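You operate a simulated robot arm through the tools that you are given. There is no shell and no other tool. Be economical: measure what you need, move in short steps, check, and stop when the job is done.

You are at the controls of a simulated robot arm. One attempt, no reset.

## Task
Set the trough stop at 10 cm with the wooden ruler.
Fine: lint roller out on to the bench, ruler in the trough with its figures facing the aisle, slid up to the end wall; leave it there.

It is judged by the outcome, as a careful person would: the job done as asked, and still so three seconds after it is handed in. It fails if anything else is knocked over, pushed out of place, dropped, spilled or broken.

## Robot
A 7-joint arm with a two-finger parallel gripper, fixed in place. Base frame: the origin is at the foot of the arm, x ahead of it, y to its left, z up; the work surface is at about z = 808. Lengths are in mm, angles in degrees, forces in N, time in s.
With the tool pointing down near the work surface it reaches from about 300 to 700 mm from the base axis. Its first joint turns from -66.0 to 66.0 degrees. Payload 1.57 kg.
Tool frame: the origin (TCP) lies between the finger pads and is the grasp point; the fingertips stand 30 mm ahead of it; z points along the fingers, y is the line along which they close. Largest opening 110 mm; finger width 24, thickness 12; the body of the gripper, 48 by 112 mm, starts 78 mm behind the TCP.
Orientation is that of the tool frame in the base frame, as a unit quaternion [x, y, z, w]. With the fingers straight down and closing along the base's y, the tool's x points along the base's -x, its y along +y and its z along -z.

## Interface
- The arm moves only by the tool drive_tool. Its argument "increments" is a list of rows, each a list of 7 numbers: the shift along the tool's x, y, z in mm, then the turn, a rotation vector about the tool's x, y, z in degrees, then the gripper command, from -1 (fully open) to 1 (shut), values between in proportion. In form: [[x, y, z, rx, ry, rz, gripper], ...]. A call has 1 to 12 rows; each row is the pose to reach, as a shift and turn from the pose commanded when the call began, along the tool's axes at that moment. Each row takes 0.2 s and may step no farther than 50 mm and 8.6 degrees from the row before; otherwise, or with a gripper value out of range, the whole call is refused. Where a pose cannot be reached the arm comes as near as it can. A force on the tool above 40 N (or 10 N above the force at the start of the call, whichever is more), or a blocked arm, ends the call early, and 0.2 s more pass. Each finger travels about 108 mm/s and halts on what it meets, pressing with about 43 N; the grip force reading is that of the motor and also rises with nothing between the fingers. The clock runs only during rows and for 0.2 s after the last one: add rows that repeat a pose to give the fingers time. The reply holds the time, the measured pose of the TCP, the force on the tool along the base axes, the opening and the grip force, in the units named above and with some noise.
- Cameras (640 x 400 px; columns grow to the right, rows downward): "scene" is fixed at [150.2, -390.1, 1386.7]; the picture's right is [0.87, -0.49, 0.00], its down [-0.35, -0.63, -0.69] and it looks along [0.33, 0.60, -0.73] (base axes); focal length 350 px, centre (320, 200). "wrist" rides on the gripper at [-36, 0, -80] in the tool frame; the picture's right is [0.00, -1.00, 0.00], its down [0.97, 0.00, -0.24] and it looks along [0.24, 0.00, 0.97] (tool axes); focal length 218 px, centre (320, 200).
- get_image(camera): a new picture of that camera. The clock stands still meanwhile.
- probe_pixels(camera, pixels): there is no depth. For up to 12 entries [column, row, z] of the newest picture of that camera ("zoom" is the newest enlarged one), the place [x, y] in the base frame at which the ray of that pixel passes the height z, good to about 3 mm. The clock stands still meanwhile.
- zoom(camera, box): a new picture of the part [left, top, right, bottom] of that camera's present view, enlarged. The clock stands still meanwhile.
- sign_off(): hands the job in; it is judged then, once.

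Work in short steps. Measure before you move; look again where a grasp or a placing could have gone wrong, and mend it. You have 80 turns and 34 pictures in all, those below and enlarged ones among them. Open the gripper and draw the arm clear of the work before you hand the job in, unless the task says otherwise; then end with one line.

The tools are called after "Request:" as a command line: name --pt "numbers of a row" for each row, then --argument value for the rest, lists and objects as JSON in quotes. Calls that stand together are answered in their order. drive_tool: Moves the arm, as the interface text tells. Its arguments: {"type":"object","properties":{"increments":{"type":"array","items":{"type":"array","items":{"type":"number"}}}},"required":["increments"]} The other tools are called the same way: get_image (camera) takes a picture; probe_pixels (camera, pixels) gives the place at which the rays of pixels pass given heights; zoom (camera, box) takes an enlarged picture of a part of a camera's view; sign_off () hands the job in.

At the start:

```text
time: 0.0
position: [449.8, -61.1, 1072.7]
tcp_rot: [-0.001, 1.0, 0.0, 0.0]
ft_force: [-0.2, 0.3, 0.5]
gripper_width: 110.2
finger_force: 0.1
```

scene: 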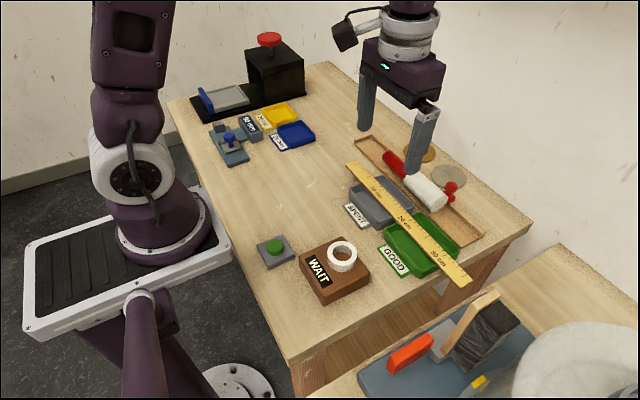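
wrist: 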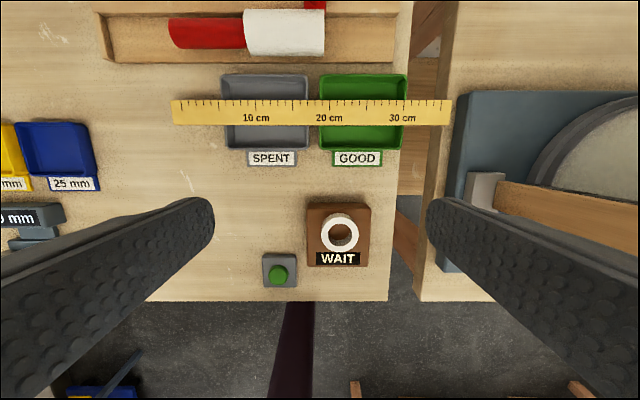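

The wrist view shows the trough at the top with the roller in it, and the ruler across two trays. I'll enlarge both views to see the details before measuring.

Request:
zoom --camera "scene" --box '[330, 110, 530, 290]'

Request:
zoom --camera "wrist" --box '[80, 0, 480, 180]'

```text
2.22 times, centred on (430, 200) of scene
```

zoom: 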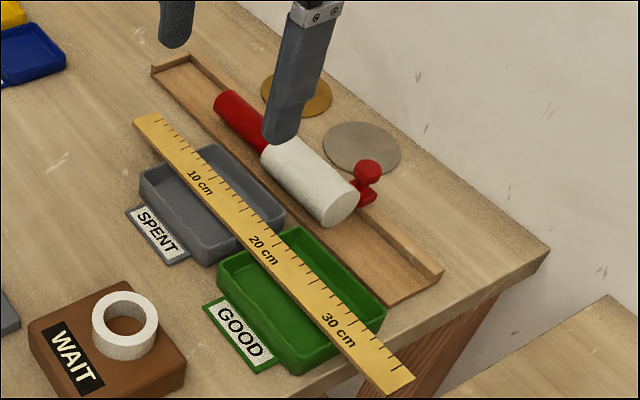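

```text
1.60 times, centred on (280, 90) of wrist
```

zoom: 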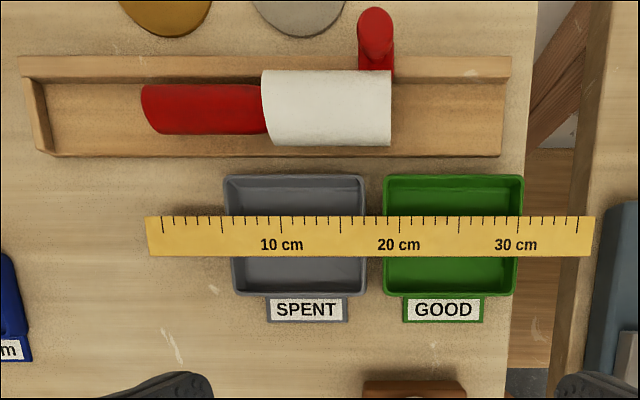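

I'll measure the trough, roller, red stop and ruler from the raw wrist picture, so I'll take a fresh one and probe it at a few heights.

Request:
probe_pixels --camera "wrist" --pixels '[[95, 35, 830], [105, 62, 815], [393, 62, 815], [400, 35, 830], [170, 32, 835], [244, 30, 840], [325, 30, 840], [315, 5, 850], [172, 112, 835], [452, 112, 835], [221, 148, 808], [406, 148, 808]]'

Request:
probe_pixels --camera "scene" --pixels '[[398, 137, 808], [358, 138, 830], [483, 233, 830], [467, 246, 808], [452, 188, 850], [445, 195, 808], [388, 160, 835], [435, 200, 835], [350, 166, 835], [468, 280, 835], [430, 178, 808]]'

```text
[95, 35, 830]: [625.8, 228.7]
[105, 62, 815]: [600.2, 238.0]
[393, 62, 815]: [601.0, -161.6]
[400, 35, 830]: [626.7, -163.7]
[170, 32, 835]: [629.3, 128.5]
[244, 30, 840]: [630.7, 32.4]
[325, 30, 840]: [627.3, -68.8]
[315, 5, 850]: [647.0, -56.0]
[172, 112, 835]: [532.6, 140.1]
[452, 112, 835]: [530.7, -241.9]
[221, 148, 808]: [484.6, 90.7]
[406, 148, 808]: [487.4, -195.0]
```

```text
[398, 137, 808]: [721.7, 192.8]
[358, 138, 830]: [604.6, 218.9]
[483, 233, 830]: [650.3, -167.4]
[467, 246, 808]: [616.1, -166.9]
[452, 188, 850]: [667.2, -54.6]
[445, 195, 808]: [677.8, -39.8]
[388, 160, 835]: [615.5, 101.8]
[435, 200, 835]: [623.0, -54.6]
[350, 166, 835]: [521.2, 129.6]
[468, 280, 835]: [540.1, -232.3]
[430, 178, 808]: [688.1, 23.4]
```

The trough runs about y 230 to -165 at x 600–650. I'll move the arm ahead, staying high, to look straight down on the trough, roller and stop.

Request:
drive_tool --pt "-45 30 0 0 0 0 -1" --pt "-90 60 0 0 0 0 -1" --pt "-130 90 0 0 0 0 -1" --pt "-160 100 0 0 0 0 -1" --pt "-160 100 0 0 0 0 -1"

Request:
get_image --camera "wrist"

```text
refused: row 1 steps farther than a row can; nothing moved
```

```text
29 pictures are left
```

wrist: 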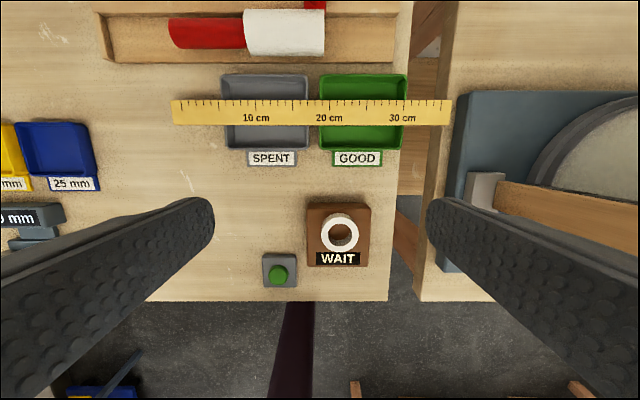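

The first row was too long a step (54 mm), so nothing moved. I'm using smaller steps.

Request:
drive_tool --pt "-35 20 0 0 0 0 -1" --pt "-70 40 0 0 0 0 -1" --pt "-105 60 0 0 0 0 -1" --pt "-140 80 0 0 0 0 -1" --pt "-160 90 0 0 0 0 -1" --pt "-160 90 0 0 0 0 -1"

```text
time: 1.4
position: [611.6, 30.0, 1073.5]
tcp_rot: [0.0, 1.0, 0.001, 0.0]
ft_force: [0.3, -0.3, -0.1]
gripper_width: 110.0
finger_force: 0.2
```

The tool is above the trough now; I take a picture from here.

Request:
get_image --camera "wrist"

```text
28 pictures are left
```

wrist: 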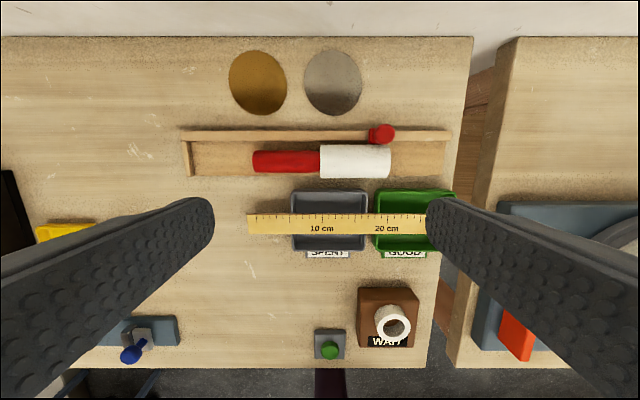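

Request:
zoom --camera "wrist" --box '[170, 110, 470, 270]'

Request:
probe_pixels --camera "wrist" --pixels '[[183, 138, 830], [183, 175, 815], [193, 160, 815], [450, 134, 830], [450, 175, 812], [253, 160, 830], [320, 161, 835], [391, 162, 835], [381, 134, 850], [248, 224, 832], [355, 144, 840], [355, 178, 840]]'

```text
2.13 times, centred on (320, 190) of wrist
```

zoom: 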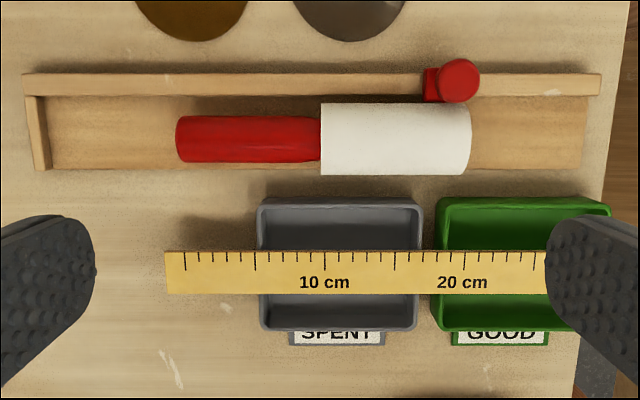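

```text
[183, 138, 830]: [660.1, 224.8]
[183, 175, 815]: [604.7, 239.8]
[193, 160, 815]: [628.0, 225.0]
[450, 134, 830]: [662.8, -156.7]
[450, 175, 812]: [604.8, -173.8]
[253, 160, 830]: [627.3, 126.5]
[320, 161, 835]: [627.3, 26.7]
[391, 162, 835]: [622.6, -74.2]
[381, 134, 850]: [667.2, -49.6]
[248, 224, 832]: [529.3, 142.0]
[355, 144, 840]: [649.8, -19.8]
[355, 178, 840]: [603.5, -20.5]
```

The trough has a back fence and one end wall at its +y end, and it's open on the robot's side. The red stop sits on the fence at about (381,134). I'll zoom closely on the stop from both cameras, and probe free bench for the roller.

Request:
zoom --camera "scene" --box '[340, 130, 500, 250]'

Request:
zoom --camera "wrist" --box '[320, 115, 420, 185]'

Request:
probe_pixels --camera "scene" --pixels '[[313, 136, 808], [290, 148, 808], [230, 165, 808], [257, 250, 808], [300, 280, 808], [345, 210, 808], [300, 200, 808], [270, 180, 808]]'

```text
3.33 times, centred on (420, 190) of scene
```

zoom: 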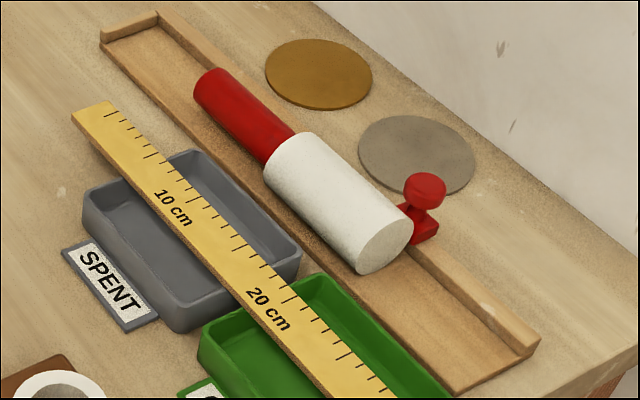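

```text
5.71 times, centred on (370, 150) of wrist
```

zoom: 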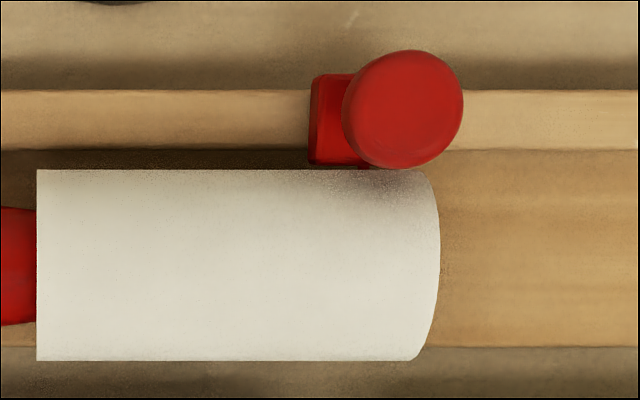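

```text
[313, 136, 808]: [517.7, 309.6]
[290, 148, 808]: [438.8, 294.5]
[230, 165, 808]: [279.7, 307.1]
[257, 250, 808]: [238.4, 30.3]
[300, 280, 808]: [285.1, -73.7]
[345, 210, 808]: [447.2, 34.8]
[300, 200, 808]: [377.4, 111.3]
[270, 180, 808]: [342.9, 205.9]
```

The stop is a saddle on the fence with a knob on a post. I'll turn the gripper 90° so it closes across the roller, and move over the sleeve at about y = 12, clear of the knob.

Request:
drive_tool --pt "-1 -2 5 0 0 8.2 -1" --pt "-3 -4 10 0 0 16.4 -1" --pt "-5 -6 20 0 0 24.6 -1" --pt "-7 -8 30 0 0 32.8 -1" --pt "-9 -10 40 0 0 41 -1" --pt "-11 -12 50 0 0 49.2 -1" --pt "-13 -14 60 0 0 57.4 -1" --pt "-15 -16 70 0 0 65.6 -1" --pt "-15 -18 80 0 0 73.8 -1" --pt "-15 -18 90 0 0 82 -1" --pt "-15 -18 90 0 0 90 -1" --pt "-15 -18 90 0 0 90 -1"

Request:
get_image --camera "wrist"

```text
time: 4.0
position: [625.1, 10.9, 984.4]
tcp_rot: [0.707, 0.707, 0.0, 0.0]
ft_force: [0.9, 0.3, 0.3]
gripper_width: 109.8
finger_force: 0.0
```

```text
24 pictures are left
```

wrist: 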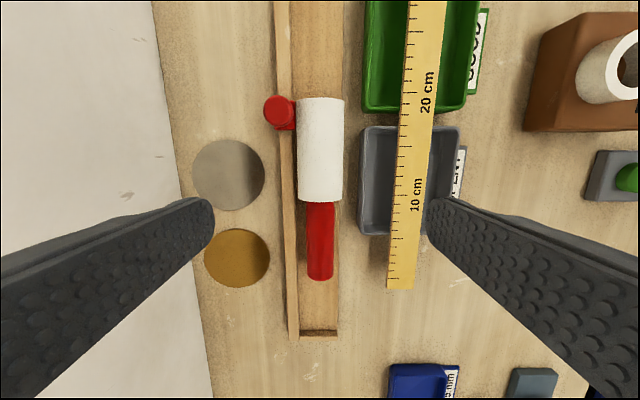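

The roller axis is at column 320, right under the tool. Before descending I need the fence height, so I'll look closely at the trough's right end and the end wall in the scene view.

Request:
zoom --camera "scene" --box '[430, 180, 510, 250]'

Request:
zoom --camera "wrist" --box '[250, 230, 370, 350]'

```text
5.71 times, centred on (470, 215) of scene
```

zoom: 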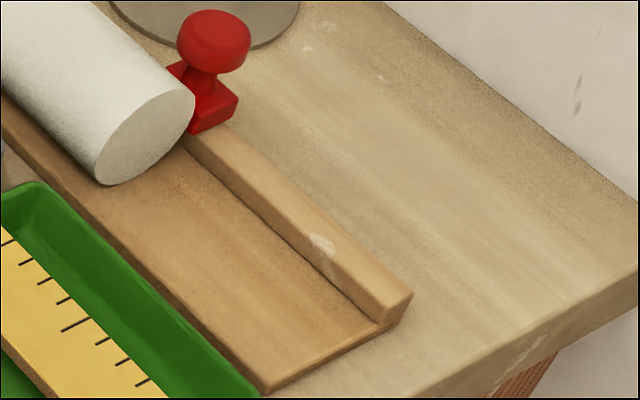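

```text
3.33 times, centred on (310, 290) of wrist
```

zoom: 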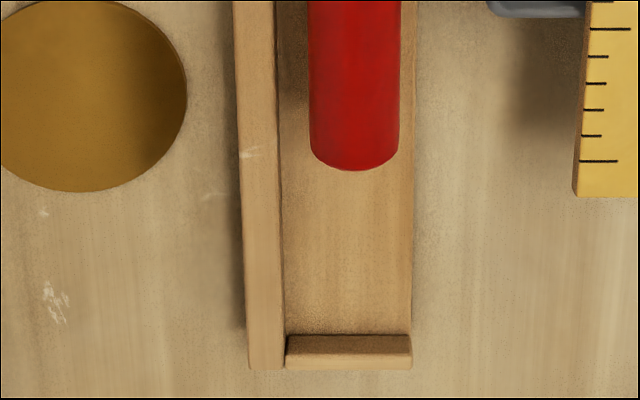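

I'll triangulate the fence's top corner at the end-wall end, which is zoom (248,368) in the wrist view and (371,133) in the scene view, at several heights.

Request:
probe_pixels --camera "wrist" --pixels '[[288.4, 340.4, 820], [288.4, 340.4, 835], [299.5, 340.4, 820], [310, 331, 820], [341, 334, 814], [310, 290, 814], [292, 150, 825]]'

Request:
probe_pixels --camera "scene" --pixels '[[371, 133.2, 815], [371, 133.2, 825], [371, 133.2, 835], [486.1, 231.1, 815], [486.1, 231.1, 825], [486.1, 231.1, 835], [460.5, 247.5, 808], [442.5, 212, 815]]'

```text
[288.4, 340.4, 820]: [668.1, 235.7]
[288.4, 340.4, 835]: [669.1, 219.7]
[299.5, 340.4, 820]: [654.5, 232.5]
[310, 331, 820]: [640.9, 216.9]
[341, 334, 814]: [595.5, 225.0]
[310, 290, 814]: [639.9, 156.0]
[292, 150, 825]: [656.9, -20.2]
```

```text
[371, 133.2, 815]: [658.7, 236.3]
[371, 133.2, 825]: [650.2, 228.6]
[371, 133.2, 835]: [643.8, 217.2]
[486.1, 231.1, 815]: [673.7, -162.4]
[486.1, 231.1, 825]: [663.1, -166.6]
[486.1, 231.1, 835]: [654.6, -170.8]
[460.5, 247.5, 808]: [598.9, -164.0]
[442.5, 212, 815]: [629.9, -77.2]
```

The fence top comes out near z 820, so fingertips at 830 clear it and still reach below the roller's middle. I'll descend with an 80 mm opening to TCP z about 860.

Request:
drive_tool --pt "0 0 40 0 0 0 -0.45" --pt "0 0 80 0 0 0 -0.45" --pt "0 0 105 0 0 0 -0.45" --pt "0 0 118 0 0 0 -0.45" --pt "0 0 124 0 0 0 -0.45" --pt "0 0 124 0 0 0 -0.45"

```text
time: 5.4
position: [626.2, 11.0, 861.1]
tcp_rot: [0.707, 0.708, 0.0, 0.0]
ft_force: [-1.3, 0.6, 19.1]
gripper_width: 81.0
finger_force: 0.8
```

There is 19 N upward at z 861, so something is touching. I'll look before closing.

Request:
get_image --camera "wrist"

Request:
zoom --camera "scene" --box '[350, 110, 510, 230]'

```text
21 pictures are left
```

wrist: 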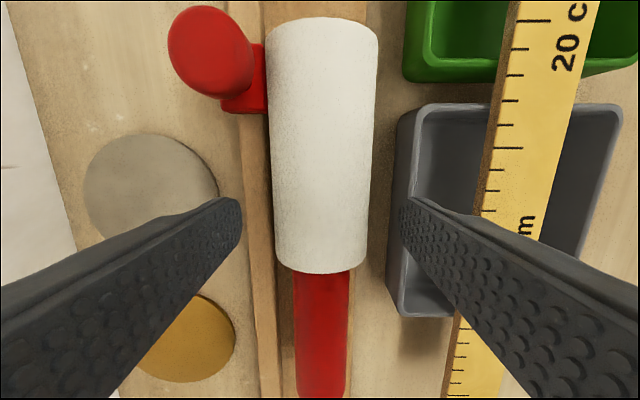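

```text
3.33 times, centred on (430, 170) of scene
```

zoom: 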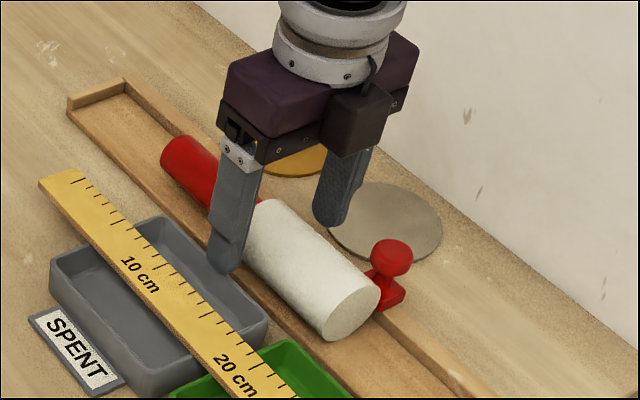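

The robot-side fingertip at about (408,205) is standing over the grey tray's rim. I'll lift, narrow the opening to about 60 mm, and come down again.

Request:
drive_tool --pt "0 0 -10 0 0 0 -0.45" --pt "0 0 -10 0 0 0 -0.1" --pt "0 0 -10 0 0 0 -0.1" --pt "0 0 -4 0 0 0 -0.1" --pt "0 0 -1 0 0 0 -0.1" --pt "0 0 -1 0 0 0 -0.1"

```text
time: 6.8
position: [625.3, 10.0, 860.6]
tcp_rot: [0.707, 0.707, 0.0, 0.001]
ft_force: [-0.2, -0.5, 1.1]
gripper_width: 60.6
finger_force: 0.1
```

No contact now. I'll close on the sleeve and hold.

Request:
drive_tool --pt "0 0 0 0 0 0 0.3" --pt "0 0 0 0 0 0 0.3" --pt "0 0 0 0 0 0 0.3"

```text
time: 7.6
position: [626.0, 10.7, 860.4]
tcp_rot: [0.707, 0.707, 0.0, 0.0]
ft_force: [-0.2, -0.3, 0.2]
gripper_width: 46.2
finger_force: 42.4
```

Gripped at 46 mm with 42 N. I'll lift straight up gently.

Request:
drive_tool --pt "0 0 -10 0 0 0 0.3" --pt "0 0 -30 0 0 0 0.3" --pt "0 0 -60 0 0 0 0.3" --pt "0 0 -90 0 0 0 0.3" --pt "0 0 -90 0 0 0 0.3"

Request:
get_image --camera "scene"

```text
time: 8.8
position: [624.4, 10.9, 950.9]
tcp_rot: [0.707, 0.707, 0.0, 0.0]
ft_force: [0.3, 0.4, -1.4]
gripper_width: 46.5
finger_force: 43.1
```

```text
19 pictures are left
```

scene: 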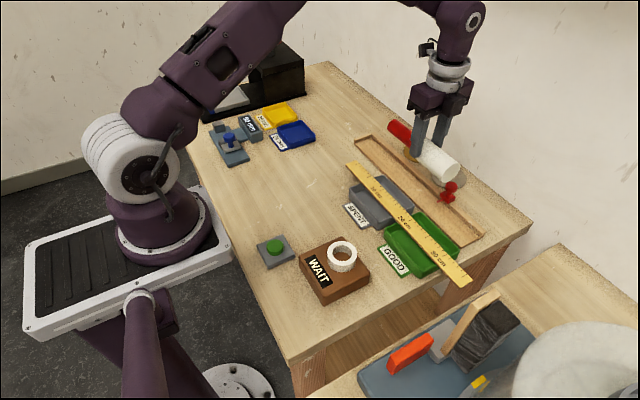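

The roller is held level. I'll carry it to the empty bench at about (430, 130); in this frame tool x is base +y and tool y is base +x.

Request:
drive_tool --pt "15 -25 0 0 0 0 0.3" --pt "38 -60 0 0 0 0 0.3" --pt "60 -98 0 0 0 0 0.3" --pt "82 -136 0 0 0 0 0.3" --pt "104 -172 0 0 0 0 0.3" --pt "119 -195 0 0 0 0 0.3" --pt "119 -195 0 0 0 0 0.3"

Request:
get_image --camera "wrist"

```text
time: 10.4
position: [427.8, 131.4, 950.0]
tcp_rot: [0.707, 0.707, 0.0, 0.0]
ft_force: [0.3, 0.2, -1.5]
gripper_width: 46.4
finger_force: 43.4
```

```text
18 pictures are left
```

wrist: 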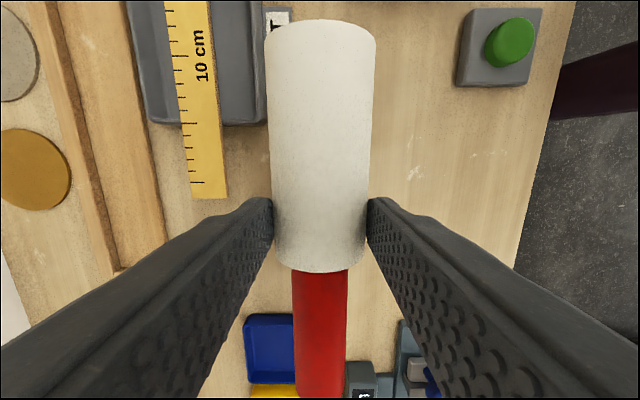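

The blue tray's near edge is at (270,316) and the SPENT label at (278,15). I'll probe both so the roller goes down clear of them.

Request:
probe_pixels --camera "wrist" --pixels '[[270, 316, 825], [270, 316, 808], [360, 362, 825], [290, 12, 808], [290, 35, 808], [515, 255, 808], [500, 85, 820]]'

```text
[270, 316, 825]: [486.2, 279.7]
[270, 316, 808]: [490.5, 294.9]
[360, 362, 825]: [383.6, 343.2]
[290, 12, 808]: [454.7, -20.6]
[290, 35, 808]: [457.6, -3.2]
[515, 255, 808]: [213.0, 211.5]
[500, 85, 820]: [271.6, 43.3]
```

It is clear on all sides: the handle end is at y 247 and the sleeve end at 47. I'll lower to just above the bench.

Request:
drive_tool --pt "0 0 40 0 0 0 0.3" --pt "0 0 70 0 0 0 0.3" --pt "0 0 86 0 0 0 0.3" --pt "0 0 91 0 0 0 0.3" --pt "0 0 93 0 0 0 0.3" --pt "0 0 93 0 0 0 0.3"

```text
time: 11.8
position: [429.6, 130.5, 857.5]
tcp_rot: [0.706, 0.708, 0.0, 0.0]
ft_force: [0.7, -0.9, -1.7]
gripper_width: 46.8
finger_force: 43.5
```

No contact yet at 857.5; I'll creep down a millimetre per row.

Request:
drive_tool --pt "0 0 1 0 0 0 0.3" --pt "0 0 2 0 0 0 0.3" --pt "0 0 3 0 0 0 0.3" --pt "0 0 3 0 0 0 0.3"

```text
time: 12.8
position: [430.4, 130.4, 855.0]
tcp_rot: [0.707, 0.707, 0.0, 0.0]
ft_force: [0.1, -0.1, -1.0]
gripper_width: 46.5
finger_force: 43.0
```

Request:
drive_tool --pt "0 0 1 0 0 0 0.3" --pt "0 0 1 0 0 0 0.3"

```text
time: 13.4
position: [430.8, 129.4, 853.9]
tcp_rot: [0.707, 0.707, 0.0, 0.0]
ft_force: [0.4, 0.2, -0.9]
gripper_width: 46.7
finger_force: 43.0
```

Still free; another couple of millimetres, one at a time.

Request:
drive_tool --pt "0 0 1 0 0 0 0.3" --pt "0 0 1 0 0 0 0.3" --pt "0 0 2 0 0 0 0.3" --pt "0 0 2 0 0 0 0.3"

```text
time: 14.4
position: [429.3, 129.9, 852.9]
tcp_rot: [0.706, 0.708, -0.001, -0.001]
ft_force: [-5.8, 0.5, 28.9]
gripper_width: 46.7
finger_force: 43.0
```

Contact at about 853 (29 N). I'll ease up 0.7 mm and open the fingers slowly and evenly.

Request:
drive_tool --pt "0 0 -0.7 0 0 0 0.3" --pt "0 0 -0.7 0 0 0 0.1" --pt "0 0 -0.7 0 0 0 0.0" --pt "0 0 -0.7 0 0 0 -0.2" --pt "0 0 -0.7 0 0 0 -0.3" --pt "0 0 -0.7 0 0 0 -0.3"

Request:
drive_tool --pt "0 0 -20 0 0 0 -0.3" --pt "0 0 -60 0 0 0 -0.3" --pt "0 0 -100 0 0 0 -0.3" --pt "0 0 -130 0 0 0 -0.3" --pt "0 0 -130 0 0 0 -0.3"

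Request:
get_image --camera "wrist"

```text
time: 15.8
position: [429.9, 130.2, 852.6]
tcp_rot: [0.708, 0.707, 0.0, 0.0]
ft_force: [0.6, -0.7, 0.1]
gripper_width: 71.4
finger_force: 0.0
```

```text
time: 17.0
position: [430.1, 129.9, 982.3]
tcp_rot: [0.708, 0.707, 0.001, 0.0]
ft_force: [-0.6, -0.2, 0.9]
gripper_width: 71.4
finger_force: 0.2
```

```text
17 pictures are left
```

wrist: 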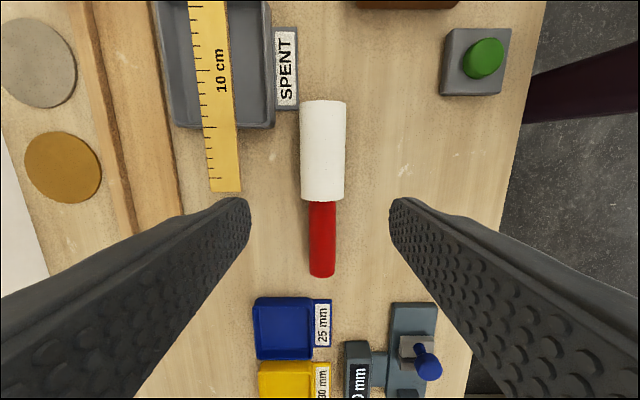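

The roller rests alone on clear bench. Now I'll move over the ruler's middle to line up on it.

Request:
drive_tool --pt "-35 18 0 0 0 0 -0.3" --pt "-70 36 0 0 0 0 -0.3" --pt "-105 55 0 0 0 0 -0.3" --pt "-140 75 0 0 0 0 -0.3" --pt "-170 95 0 0 0 0 -0.3" --pt "-180 101 0 0 0 0 -0.3" --pt "-180 101 0 0 0 0 -0.3"

Request:
get_image --camera "wrist"

```text
time: 18.6
position: [531.4, -49.6, 982.0]
tcp_rot: [0.706, 0.708, 0.0, 0.0]
ft_force: [-0.3, 0.1, 0.6]
gripper_width: 71.3
finger_force: 0.1
```

```text
16 pictures are left
```

wrist: 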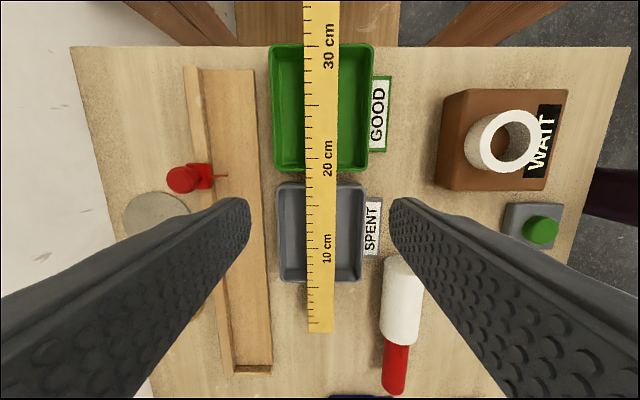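

The stop now shows a thin red pointer at about (220,177) reaching into the trough. I'll zoom on it, and on the ruler's zero end.

Request:
zoom --camera "wrist" --box '[150, 140, 270, 215]'

Request:
zoom --camera "scene" --box '[410, 160, 490, 220]'

Request:
probe_pixels --camera "wrist" --pixels '[[305, 200, 833], [337, 200, 833], [320, 333, 833], [327, 249, 833], [326, 158, 833], [255, 370, 822], [255, 364, 822], [272, 300, 815], [220, 300, 822], [226, 177, 820], [212, 177, 820], [280, 180, 830]]'

```text
5.33 times, centred on (210, 178) of wrist
```

zoom: 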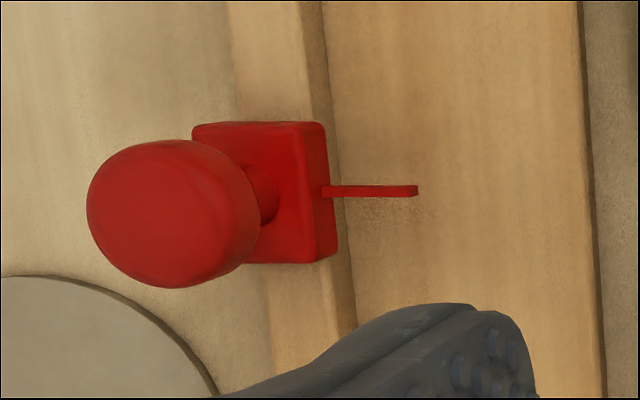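

```text
6.67 times, centred on (450, 190) of scene
```

zoom: 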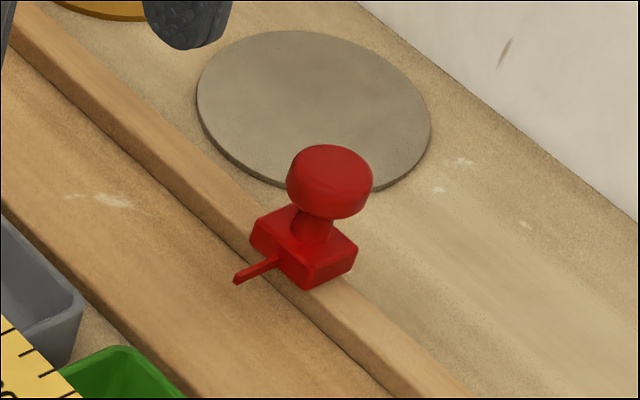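

```text
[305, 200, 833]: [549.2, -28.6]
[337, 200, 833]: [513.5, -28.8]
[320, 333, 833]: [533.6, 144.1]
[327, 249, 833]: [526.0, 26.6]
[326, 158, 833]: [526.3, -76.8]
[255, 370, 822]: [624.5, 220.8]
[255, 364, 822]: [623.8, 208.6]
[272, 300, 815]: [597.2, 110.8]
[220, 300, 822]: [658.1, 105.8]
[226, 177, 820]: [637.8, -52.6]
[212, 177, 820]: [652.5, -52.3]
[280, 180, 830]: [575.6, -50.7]
```

The stop has a pointer arm that reads on the ruler (tip x≈638, y≈-52), so the ruler must go in under it from the front. The ruler is 36 mm wide at x 513–549. I'll grip it over the grey tray's interior (y≈-18) with a 46 mm opening, stopping short of the rims first.

Request:
drive_tool --pt "16 0 10 0 0 0 0.16" --pt "32 0 40 0 0 0 0.16" --pt "32 0 75 0 0 0 0.16" --pt "32 0 100 0 0 0 0.16" --pt "32 0 100 0 0 0 0.16"

Request:
get_image --camera "wrist"

```text
time: 19.8
position: [531.1, -18.6, 882.6]
tcp_rot: [0.707, 0.707, 0.0, 0.0]
ft_force: [1.0, -0.6, 0.6]
gripper_width: 46.2
finger_force: 0.0
```

```text
13 pictures are left
```

wrist: 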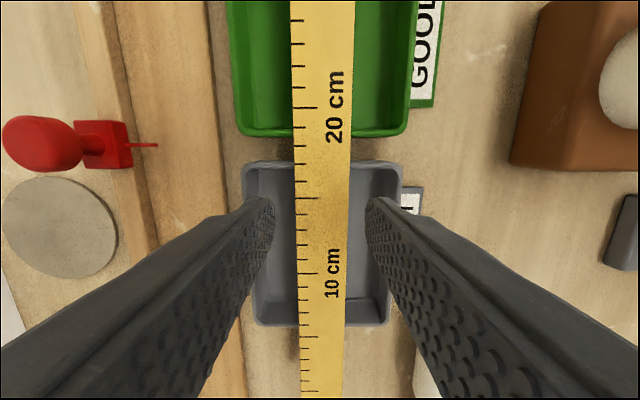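

Both fingertips are inside the grey tray's rims and outside the ruler. I'll go down to tip height about 829.5 and close.

Request:
drive_tool --pt "0 0 10 0 0 0 0.16" --pt "0 0 18 0 0 0 0.16" --pt "0 0 23 0 0 0 0.16" --pt "0 0 23 0 0 0 0.16"

Request:
drive_tool --pt "0 0 0 0 0 0 0.26" --pt "0 0 0 0 0 0 0.34" --pt "0 0 0 0 0 0 0.45" --pt "0 0 0 0 0 0 0.5"

```text
time: 20.8
position: [531.4, -18.6, 860.0]
tcp_rot: [0.707, 0.707, 0.0, 0.0]
ft_force: [-0.6, 0.2, -0.2]
gripper_width: 46.2
finger_force: 0.0
```

```text
time: 21.8
position: [532.2, -18.7, 860.0]
tcp_rot: [0.707, 0.707, -0.001, -0.001]
ft_force: [-0.6, 0.0, -0.1]
gripper_width: 30.6
finger_force: 39.6
```

The fingers stopped at 30.6 mm where I expected about 36, so I'll look before lifting.

Request:
get_image --camera "wrist"

```text
12 pictures are left
```

wrist: 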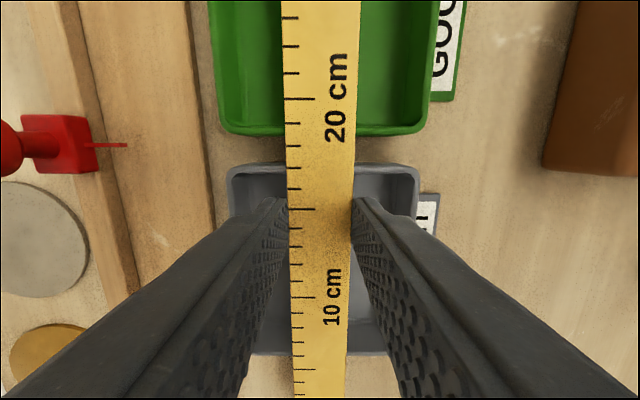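

The pads sit on both edges, so the ruler is simply narrower and thicker than I had assumed. I'll lift it gently and check it in the scene view.

Request:
drive_tool --pt "0 0 -3 0 0 0 0.6" --pt "0 0 -10 0 0 0 0.6" --pt "0 0 -25 0 0 0 0.6" --pt "0 0 -40 0 0 0 0.6" --pt "0 0 -40 0 0 0 0.6"

Request:
zoom --camera "scene" --box '[330, 110, 510, 290]'

```text
time: 23.0
position: [530.8, -18.1, 900.3]
tcp_rot: [0.707, 0.707, 0.001, 0.001]
ft_force: [0.6, -1.2, -0.7]
gripper_width: 30.9
finger_force: 39.9
```

```text
2.22 times, centred on (420, 200) of scene
```

zoom: 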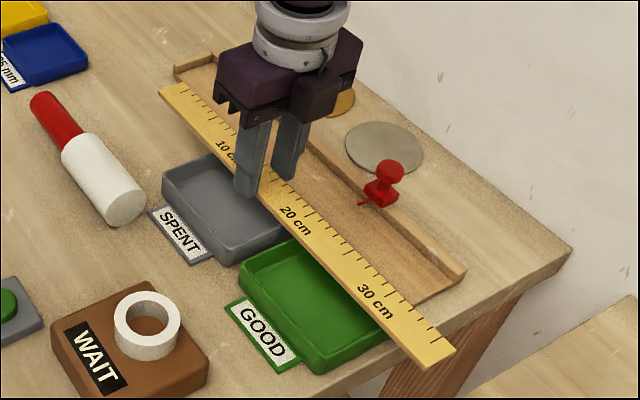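

The ruler is held level. I'll carry it to about x 614, which keeps its edge short of the pointer tip, with its zero end about 15 mm short of the end wall, then look before lowering.

Request:
drive_tool --pt "20 25 0 0 0 0 0.6" --pt "40 50 0 0 0 0 0.6" --pt "55 75 0 0 0 0 0.6" --pt "55 83 0 0 0 0 0.6" --pt "55 83 20 0 0 0 0.6" --pt "55 83 30 0 0 0 0.6" --pt "55 83 30 0 0 0 0.6"

Request:
get_image --camera "wrist"

```text
time: 24.6
position: [614.3, 37.1, 867.1]
tcp_rot: [0.707, 0.707, 0.0, 0.0]
ft_force: [-0.3, -0.3, -0.8]
gripper_width: 30.7
finger_force: 39.4
```

```text
10 pictures are left
```

wrist: 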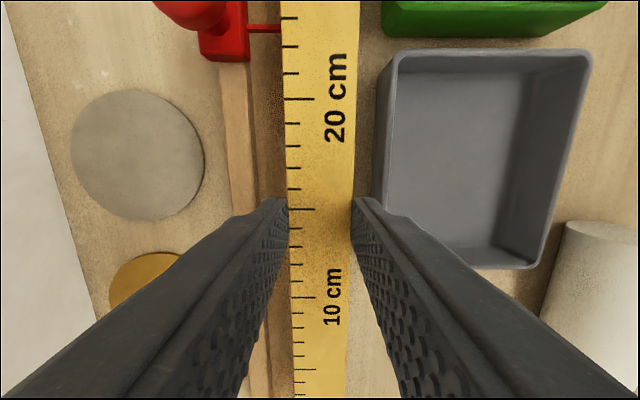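

The pointer at row 28 runs under the ruler's edge in the picture, so I'll probe where that edge, the tray edge and the fence really are.

Request:
probe_pixels --camera "wrist" --pixels '[[282, 28, 824], [282, 28, 836], [381, 150, 831], [381, 200, 831], [253, 150, 815], [249, 150, 822], [248, 28, 824]]'

Request:
zoom --camera "wrist" --box '[200, 0, 400, 120]'

```text
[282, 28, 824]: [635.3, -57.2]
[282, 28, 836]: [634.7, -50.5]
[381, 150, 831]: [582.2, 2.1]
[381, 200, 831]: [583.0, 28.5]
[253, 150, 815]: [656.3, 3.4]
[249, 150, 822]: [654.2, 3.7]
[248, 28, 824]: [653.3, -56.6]
```

```text
3.20 times, centred on (300, 60) of wrist
```

zoom: 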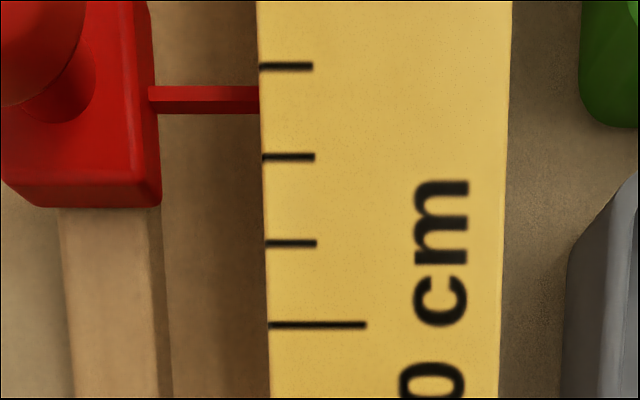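

The pointer tip is right at the ruler's edge, and the front finger has only about 4–6 mm to the grey tray. I'll yaw the ruler 3° so its edge near the pointer swings some 4.7 mm clear, and lower it most of the way.

Request:
drive_tool --pt "0 0 0 0 0 1.5 0.6" --pt "0 0 0 0 0 3 0.6" --pt "0 0 8 0 0 3 0.6" --pt "0 0 15 0 0 3 0.6" --pt "0 0 19 0 0 3 0.6" --pt "0 0 19 0 0 3 0.6"

```text
time: 26.0
position: [615.5, 36.2, 850.9]
tcp_rot: [0.726, 0.688, 0.0, 0.0]
ft_force: [-0.7, 0.7, -0.1]
gripper_width: 30.7
finger_force: 39.6
```

No contact at 851. I'll lower in small steps toward the floor (expected about 845).

Request:
drive_tool --pt "0 0 2 0 0 0 0.6" --pt "0 0 3 0 0 0 0.6" --pt "0 0 4 0 0 0 0.6" --pt "0 0 4 0 0 0 0.6"

```text
time: 27.0
position: [614.1, 36.8, 846.0]
tcp_rot: [0.726, 0.688, 0.0, 0.0]
ft_force: [0.0, 0.1, -0.5]
gripper_width: 30.9
finger_force: 40.0
```

Request:
drive_tool --pt "0 0 0.7 0 0 0 0.6" --pt "0 0 1.4 0 0 0 0.6" --pt "0 0 1.4 0 0 0 0.6"

```text
time: 27.8
position: [614.1, 36.2, 844.5]
tcp_rot: [0.726, 0.688, 0.0, 0.0]
ft_force: [-0.5, -0.4, -0.2]
gripper_width: 31.0
finger_force: 39.7
```

Still free; continuing in 0.7 mm steps.

Request:
drive_tool --pt "0 0 0.7 0 0 0 0.6" --pt "0 0 1.4 0 0 0 0.6" --pt "0 0 1.4 0 0 0 0.6"

```text
time: 28.6
position: [613.8, 36.6, 843.3]
tcp_rot: [0.726, 0.688, 0.001, 0.0]
ft_force: [-0.4, -0.7, -0.5]
gripper_width: 31.0
finger_force: 39.8
```

Request:
drive_tool --pt "0 0 0.7 0 0 0 0.6" --pt "0 0 1.4 0 0 0 0.6" --pt "0 0 1.4 0 0 0 0.6"

Request:
zoom --camera "scene" --box '[340, 120, 500, 250]'

```text
time: 29.4
position: [613.8, 37.3, 841.7]
tcp_rot: [0.725, 0.688, 0.0, -0.001]
ft_force: [-0.9, -0.2, -0.5]
gripper_width: 31.0
finger_force: 39.9
```

```text
3.08 times, centred on (420, 185) of scene
```

zoom: 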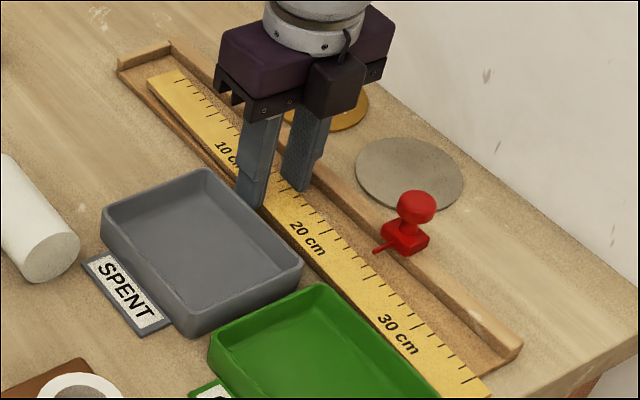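

The ruler is in the trough, clear of the pointer and still just off the floor. I'll continue down gently.

Request:
drive_tool --pt "0 0 0.7 0 0 0 0.6" --pt "0 0 1.4 0 0 0 0.6" --pt "0 0 2.1 0 0 0 0.6" --pt "0 0 2.1 0 0 0 0.6"

```text
time: 30.4
position: [613.3, 36.8, 839.4]
tcp_rot: [0.725, 0.688, 0.0, 0.0]
ft_force: [0.1, 0.8, -0.4]
gripper_width: 30.8
finger_force: 40.0
```

Request:
drive_tool --pt "0 0 0.6 0 0 0 0.6" --pt "0 0 1.2 0 0 0 0.6" --pt "0 0 1.2 0 0 0 0.6"

```text
time: 31.2
position: [614.7, 36.2, 839.3]
tcp_rot: [0.725, 0.688, 0.001, 0.0]
ft_force: [-0.2, -0.2, -0.7]
gripper_width: 30.8
finger_force: 39.9
```

Request:
drive_tool --pt "0 0 0.6 0 0 0 0.6" --pt "0 0 1.2 0 0 0 0.6" --pt "0 0 1.2 0 0 0 0.6"

```text
time: 32.0
position: [613.7, 37.1, 837.7]
tcp_rot: [0.725, 0.689, 0.001, 0.001]
ft_force: [-5.8, 0.9, 14.6]
gripper_width: 30.9
finger_force: 40.3
```

Contact now (15 N): the fingertips have reached the floor, so the ruler sits within a millimetre or so of it. I'll raise 0.5 mm, yaw back to square, and watch the force as the edge passes under the pointer.

Request:
drive_tool --pt "0 0 -0.6 0 0 0 0.6" --pt "0 0 -0.6 0 0 -1 0.6" --pt "0 0 -0.6 0 0 -2 0.6" --pt "0 0 -0.6 0 0 -3 0.6" --pt "0 0 -0.6 0 0 -3 0.6"

Request:
get_image --camera "wrist"

```text
time: 33.2
position: [614.1, 36.2, 837.5]
tcp_rot: [0.707, 0.707, 0.0, -0.001]
ft_force: [0.6, -1.1, 5.3]
gripper_width: 31.0
finger_force: 39.8
```

```text
7 pictures are left
```

wrist: 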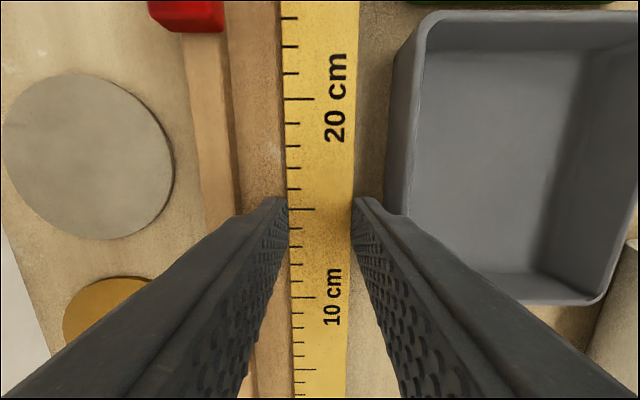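

Square again with only a light touch on the floor. I'll slide the ruler toward the end wall (+y, tool x), watching for the contact force.

Request:
drive_tool --pt "4 0 -0.4 0 0 0 0.6" --pt "8 0 -0.4 0 0 0 0.6" --pt "10 0 -0.4 0 0 0 0.6" --pt "10 0 -0.4 0 0 0 0.6"

```text
time: 34.2
position: [614.1, 47.8, 838.8]
tcp_rot: [0.707, 0.707, 0.0, 0.0]
ft_force: [-0.3, -0.5, -0.6]
gripper_width: 30.6
finger_force: 39.9
```

Request:
drive_tool --pt "1.5 0 0 0 0 0 0.6" --pt "3 0 0 0 0 0 0.6" --pt "4 0 0 0 0 0 0.6" --pt "4 0 0 0 0 0 0.6"

```text
time: 35.2
position: [614.1, 51.1, 838.4]
tcp_rot: [0.707, 0.707, -0.001, 0.0]
ft_force: [0.7, 0.5, -0.1]
gripper_width: 31.0
finger_force: 40.5
```

No wall yet; 4 mm more in 1 mm steps.

Request:
drive_tool --pt "1 0 0 0 0 0 0.6" --pt "2 0 0 0 0 0 0.6" --pt "3 0 0 0 0 0 0.6" --pt "4 0 0 0 0 0 0.6" --pt "4 0 0 0 0 0 0.6"

```text
time: 36.4
position: [614.1, 55.2, 838.8]
tcp_rot: [0.707, 0.708, 0.0, 0.0]
ft_force: [-0.2, -0.4, -0.2]
gripper_width: 30.6
finger_force: 39.7
```

Request:
drive_tool --pt "1 0 0 0 0 0 0.6" --pt "2 0 0 0 0 0 0.6" --pt "3 0 0 0 0 0 0.6" --pt "3 0 0 0 0 0 0.6"

```text
time: 37.4
position: [614.2, 57.3, 838.8]
tcp_rot: [0.707, 0.707, 0.0, 0.0]
ft_force: [0.2, 0.5, -0.2]
gripper_width: 30.8
finger_force: 40.0
```

I'll look at the end wall to see the remaining gap.

Request:
zoom --camera "scene" --box '[345, 125, 425, 185]'

```text
6.67 times, centred on (385, 155) of scene
```

zoom: 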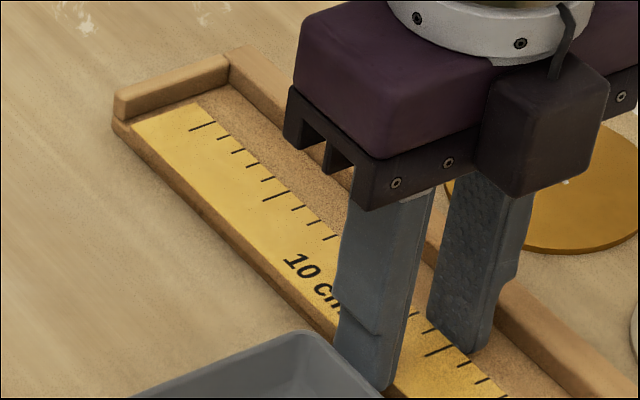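

The ruler's zero end is almost at the wall. I'll creep on in half millimetres.

Request:
drive_tool --pt "0.7 0 0 0 0 0 0.6" --pt "1.4 0 0 0 0 0 0.6" --pt "2 0 0 0 0 0 0.6" --pt "2 0 0 0 0 0 0.6"

```text
time: 38.4
position: [613.8, 60.2, 838.6]
tcp_rot: [0.707, 0.707, 0.0, 0.0]
ft_force: [0.1, -0.4, -0.4]
gripper_width: 30.8
finger_force: 39.5
```

Request:
drive_tool --pt "0.7 0 0 0 0 0 0.6" --pt "1.4 0 0 0 0 0 0.6" --pt "2 0 0 0 0 0 0.6" --pt "2 0 0 0 0 0 0.6"

```text
time: 39.4
position: [613.9, 61.4, 838.5]
tcp_rot: [0.707, 0.707, 0.0, 0.001]
ft_force: [0.2, 0.9, -0.7]
gripper_width: 30.6
finger_force: 39.4
```

Request:
drive_tool --pt "0.7 0 0 0 0 0 0.6" --pt "1.4 0 0 0 0 0 0.6" --pt "2 0 0 0 0 0 0.6" --pt "2 0 0 0 0 0 0.6"

```text
time: 40.4
position: [613.8, 64.2, 838.3]
tcp_rot: [0.707, 0.707, 0.0, 0.0]
ft_force: [0.1, 0.2, -0.5]
gripper_width: 30.9
finger_force: 39.7
```

Request:
drive_tool --pt "0.7 0 0 0 0 0 0.6" --pt "1.4 0 0 0 0 0 0.6" --pt "2 0 0 0 0 0 0.6" --pt "2 0 0 0 0 0 0.6"

```text
time: 41.4
position: [614.2, 65.6, 838.9]
tcp_rot: [0.707, 0.707, 0.0, 0.0]
ft_force: [0.4, -0.4, 0.1]
gripper_width: 30.6
finger_force: 40.1
```

Request:
drive_tool --pt "0.7 0 0 0 0 0 0.6" --pt "1.4 0 0 0 0 0 0.6" --pt "2 0 0 0 0 0 0.6" --pt "2 0 0 0 0 0 0.6"

```text
time: 42.4
position: [613.8, 69.3, 838.9]
tcp_rot: [0.707, 0.707, 0.0, 0.001]
ft_force: [-0.2, -1.3, -0.7]
gripper_width: 30.9
finger_force: 39.6
```

Only -1.3 N in y so far; I'll look once more at the end.

Request:
zoom --camera "scene" --box '[350, 130, 400, 165]'

```text
11.43 times, centred on (375, 148) of scene
```

zoom: 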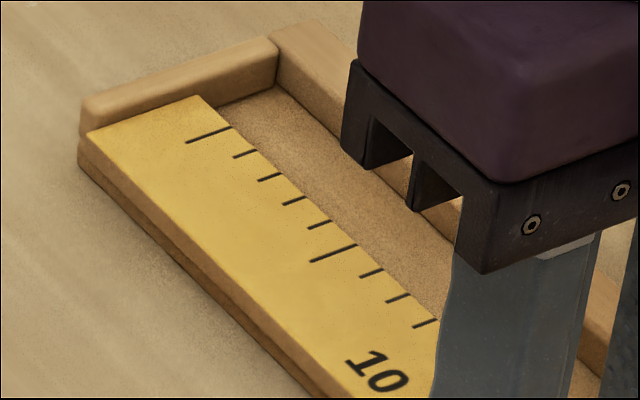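

The ruler lies flush with the front edge and its zero end is essentially at the wall. A last small push should show contact.

Request:
drive_tool --pt "0.6 0 0 0 0 0 0.6" --pt "1.2 0 0 0 0 0 0.6" --pt "1.8 0 0 0 0 0 0.6" --pt "1.8 0 0 0 0 0 0.6"

```text
time: 43.4
position: [613.6, 68.4, 838.4]
tcp_rot: [0.707, 0.707, -0.001, 0.001]
ft_force: [0.0, -14.3, -0.3]
gripper_width: 30.8
finger_force: 39.2
```

Contact with the wall: -14 N in y. I'll ease the pressure by 0.7 mm, then slide the ruler about 7 mm toward the fence under the pointer, watching the force.

Request:
drive_tool --pt "-0.9 0 0 0 0 0 0.6" --pt "-0.9 2 0 0 0 0 0.6" --pt "-0.9 4 0 0 0 0 0.6" --pt "-0.9 6 0 0 0 0 0.6" --pt "-0.9 7 0 0 0 0 0.6" --pt "-0.9 7 0 0 0 0 0.6"

```text
time: 44.8
position: [621.9, 67.6, 838.0]
tcp_rot: [0.707, 0.707, 0.0, 0.001]
ft_force: [-4.7, -16.1, -0.7]
gripper_width: 31.2
finger_force: 39.8
```

It's still firm on the wall with no snag on the pointer. I'll back off 2 mm from the fence, ease y slightly, open just 3 mm per side and lift straight up.

Request:
drive_tool --pt "-0.6 -2 0 0 0 0 0.6" --pt "-0.6 -2 0 0 0 0 0.34" --pt "-0.6 -2 0 0 0 0 0.34" --pt "-0.6 -2 -6 0 0 0 0.34" --pt "-0.6 -2 -20 0 0 0 0.34" --pt "-0.6 -2 -45 0 0 0 0.34" --pt "-0.6 -2 -45 0 0 0 0.34"

```text
time: 46.4
position: [619.5, 67.7, 883.7]
tcp_rot: [0.707, 0.707, 0.001, 0.0]
ft_force: [0.7, -0.6, 0.9]
gripper_width: 36.4
finger_force: 0.1
```

The ruler is released. Its edge is about 16 mm short of the fence, and the tray leaves no room to push it from the front. I'll close the fingers, press lightly on the ruler's top at its middle, and drag it to the fence.

Request:
drive_tool --pt "-15 -3 0 0 0 0 1" --pt "-31 -6 0 0 0 0 1" --pt "-31 -6 20 0 0 0 1" --pt "-31 -6 34 0 0 0 1" --pt "-31 -6 37 0 0 0 1" --pt "-31 -6 37 0 0 0 1"

```text
time: 47.8
position: [613.5, 37.4, 847.0]
tcp_rot: [0.707, 0.708, -0.001, 0.0]
ft_force: [-0.9, 0.6, -0.3]
gripper_width: 0.0
finger_force: 21.3
```

Request:
drive_tool --pt "0 0 1 0 0 0 1" --pt "0 0 2 0 0 0 1" --pt "0 0 3 0 0 0 1" --pt "0 0 4 0 0 0 1" --pt "0 0 5 0 0 0 1"

```text
time: 48.9
position: [613.6, 37.5, 844.5]
tcp_rot: [0.706, 0.708, 0.001, 0.001]
ft_force: [-4.4, 0.2, 13.3]
gripper_width: 0.1
finger_force: 21.6
stopped in row 5: the force on the tool passed its limit (the readings are from after the stop); the commanded pose is now the measured one
```

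Tip contact with the ruler's top at TCP 844.5 (so it's about 6 mm thick), 13 N. I'll drag it toward the fence at this pressure.

Request:
drive_tool --pt "0 2 0.3 0 0 0 1" --pt "0 5 0.3 0 0 0 1" --pt "0 8 0.3 0 0 0 1" --pt "0 11 0.3 0 0 0 1" --pt "0 14 0.3 0 0 0 1" --pt "0 14 0.3 0 0 0 1"

```text
time: 50.3
position: [627.4, 37.8, 843.5]
tcp_rot: [0.707, 0.708, 0.0, 0.0]
ft_force: [-12.8, -0.4, 34.9]
gripper_width: 0.2
finger_force: 21.4
```

I'll lift and check where the ruler lies.

Request:
drive_tool --pt "0 0 -10 0 0 0 1" --pt "0 0 -50 0 0 0 1" --pt "0 0 -90 0 0 0 0.3" --pt "0 0 -130 0 0 0 0.0" --pt "0 0 -140 0 0 0 0.0" --pt "0 0 -140 0 0 0 0"

Request:
get_image --camera "wrist"

```text
time: 51.7
position: [628.8, 38.0, 984.2]
tcp_rot: [0.707, 0.708, 0.001, 0.001]
ft_force: [0.9, 0.1, -0.3]
gripper_width: 54.8
finger_force: 0.1
```

```text
4 pictures are left
```

wrist: 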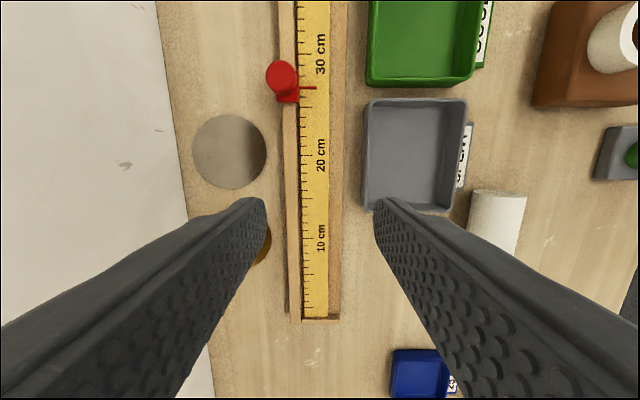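

The ruler is snug against both fence and end wall, with the pointer over it near 27 cm. I'll probe the knob, the pointer and the ruler marks so I can slide the stop.

Request:
zoom --camera "wrist" --box '[240, 50, 360, 330]'

Request:
probe_pixels --camera "wrist" --pixels '[[282, 77, 850], [282, 77, 840], [290, 96, 825], [310, 88, 818], [310, 238, 815], [310, 155, 815], [310, 55, 815], [315, 317, 815], [266, 77, 848], [299, 77, 848]]'

```text
1.43 times, centred on (300, 190) of wrist
```

zoom: 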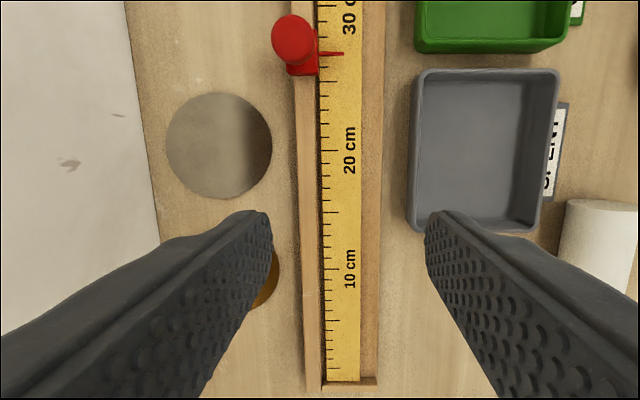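

```text
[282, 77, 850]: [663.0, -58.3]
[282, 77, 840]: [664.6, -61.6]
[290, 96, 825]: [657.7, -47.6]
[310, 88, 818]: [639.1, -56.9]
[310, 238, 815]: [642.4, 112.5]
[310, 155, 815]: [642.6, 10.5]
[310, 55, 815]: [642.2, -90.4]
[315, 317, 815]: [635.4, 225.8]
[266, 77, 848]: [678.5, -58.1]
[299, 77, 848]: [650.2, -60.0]
```

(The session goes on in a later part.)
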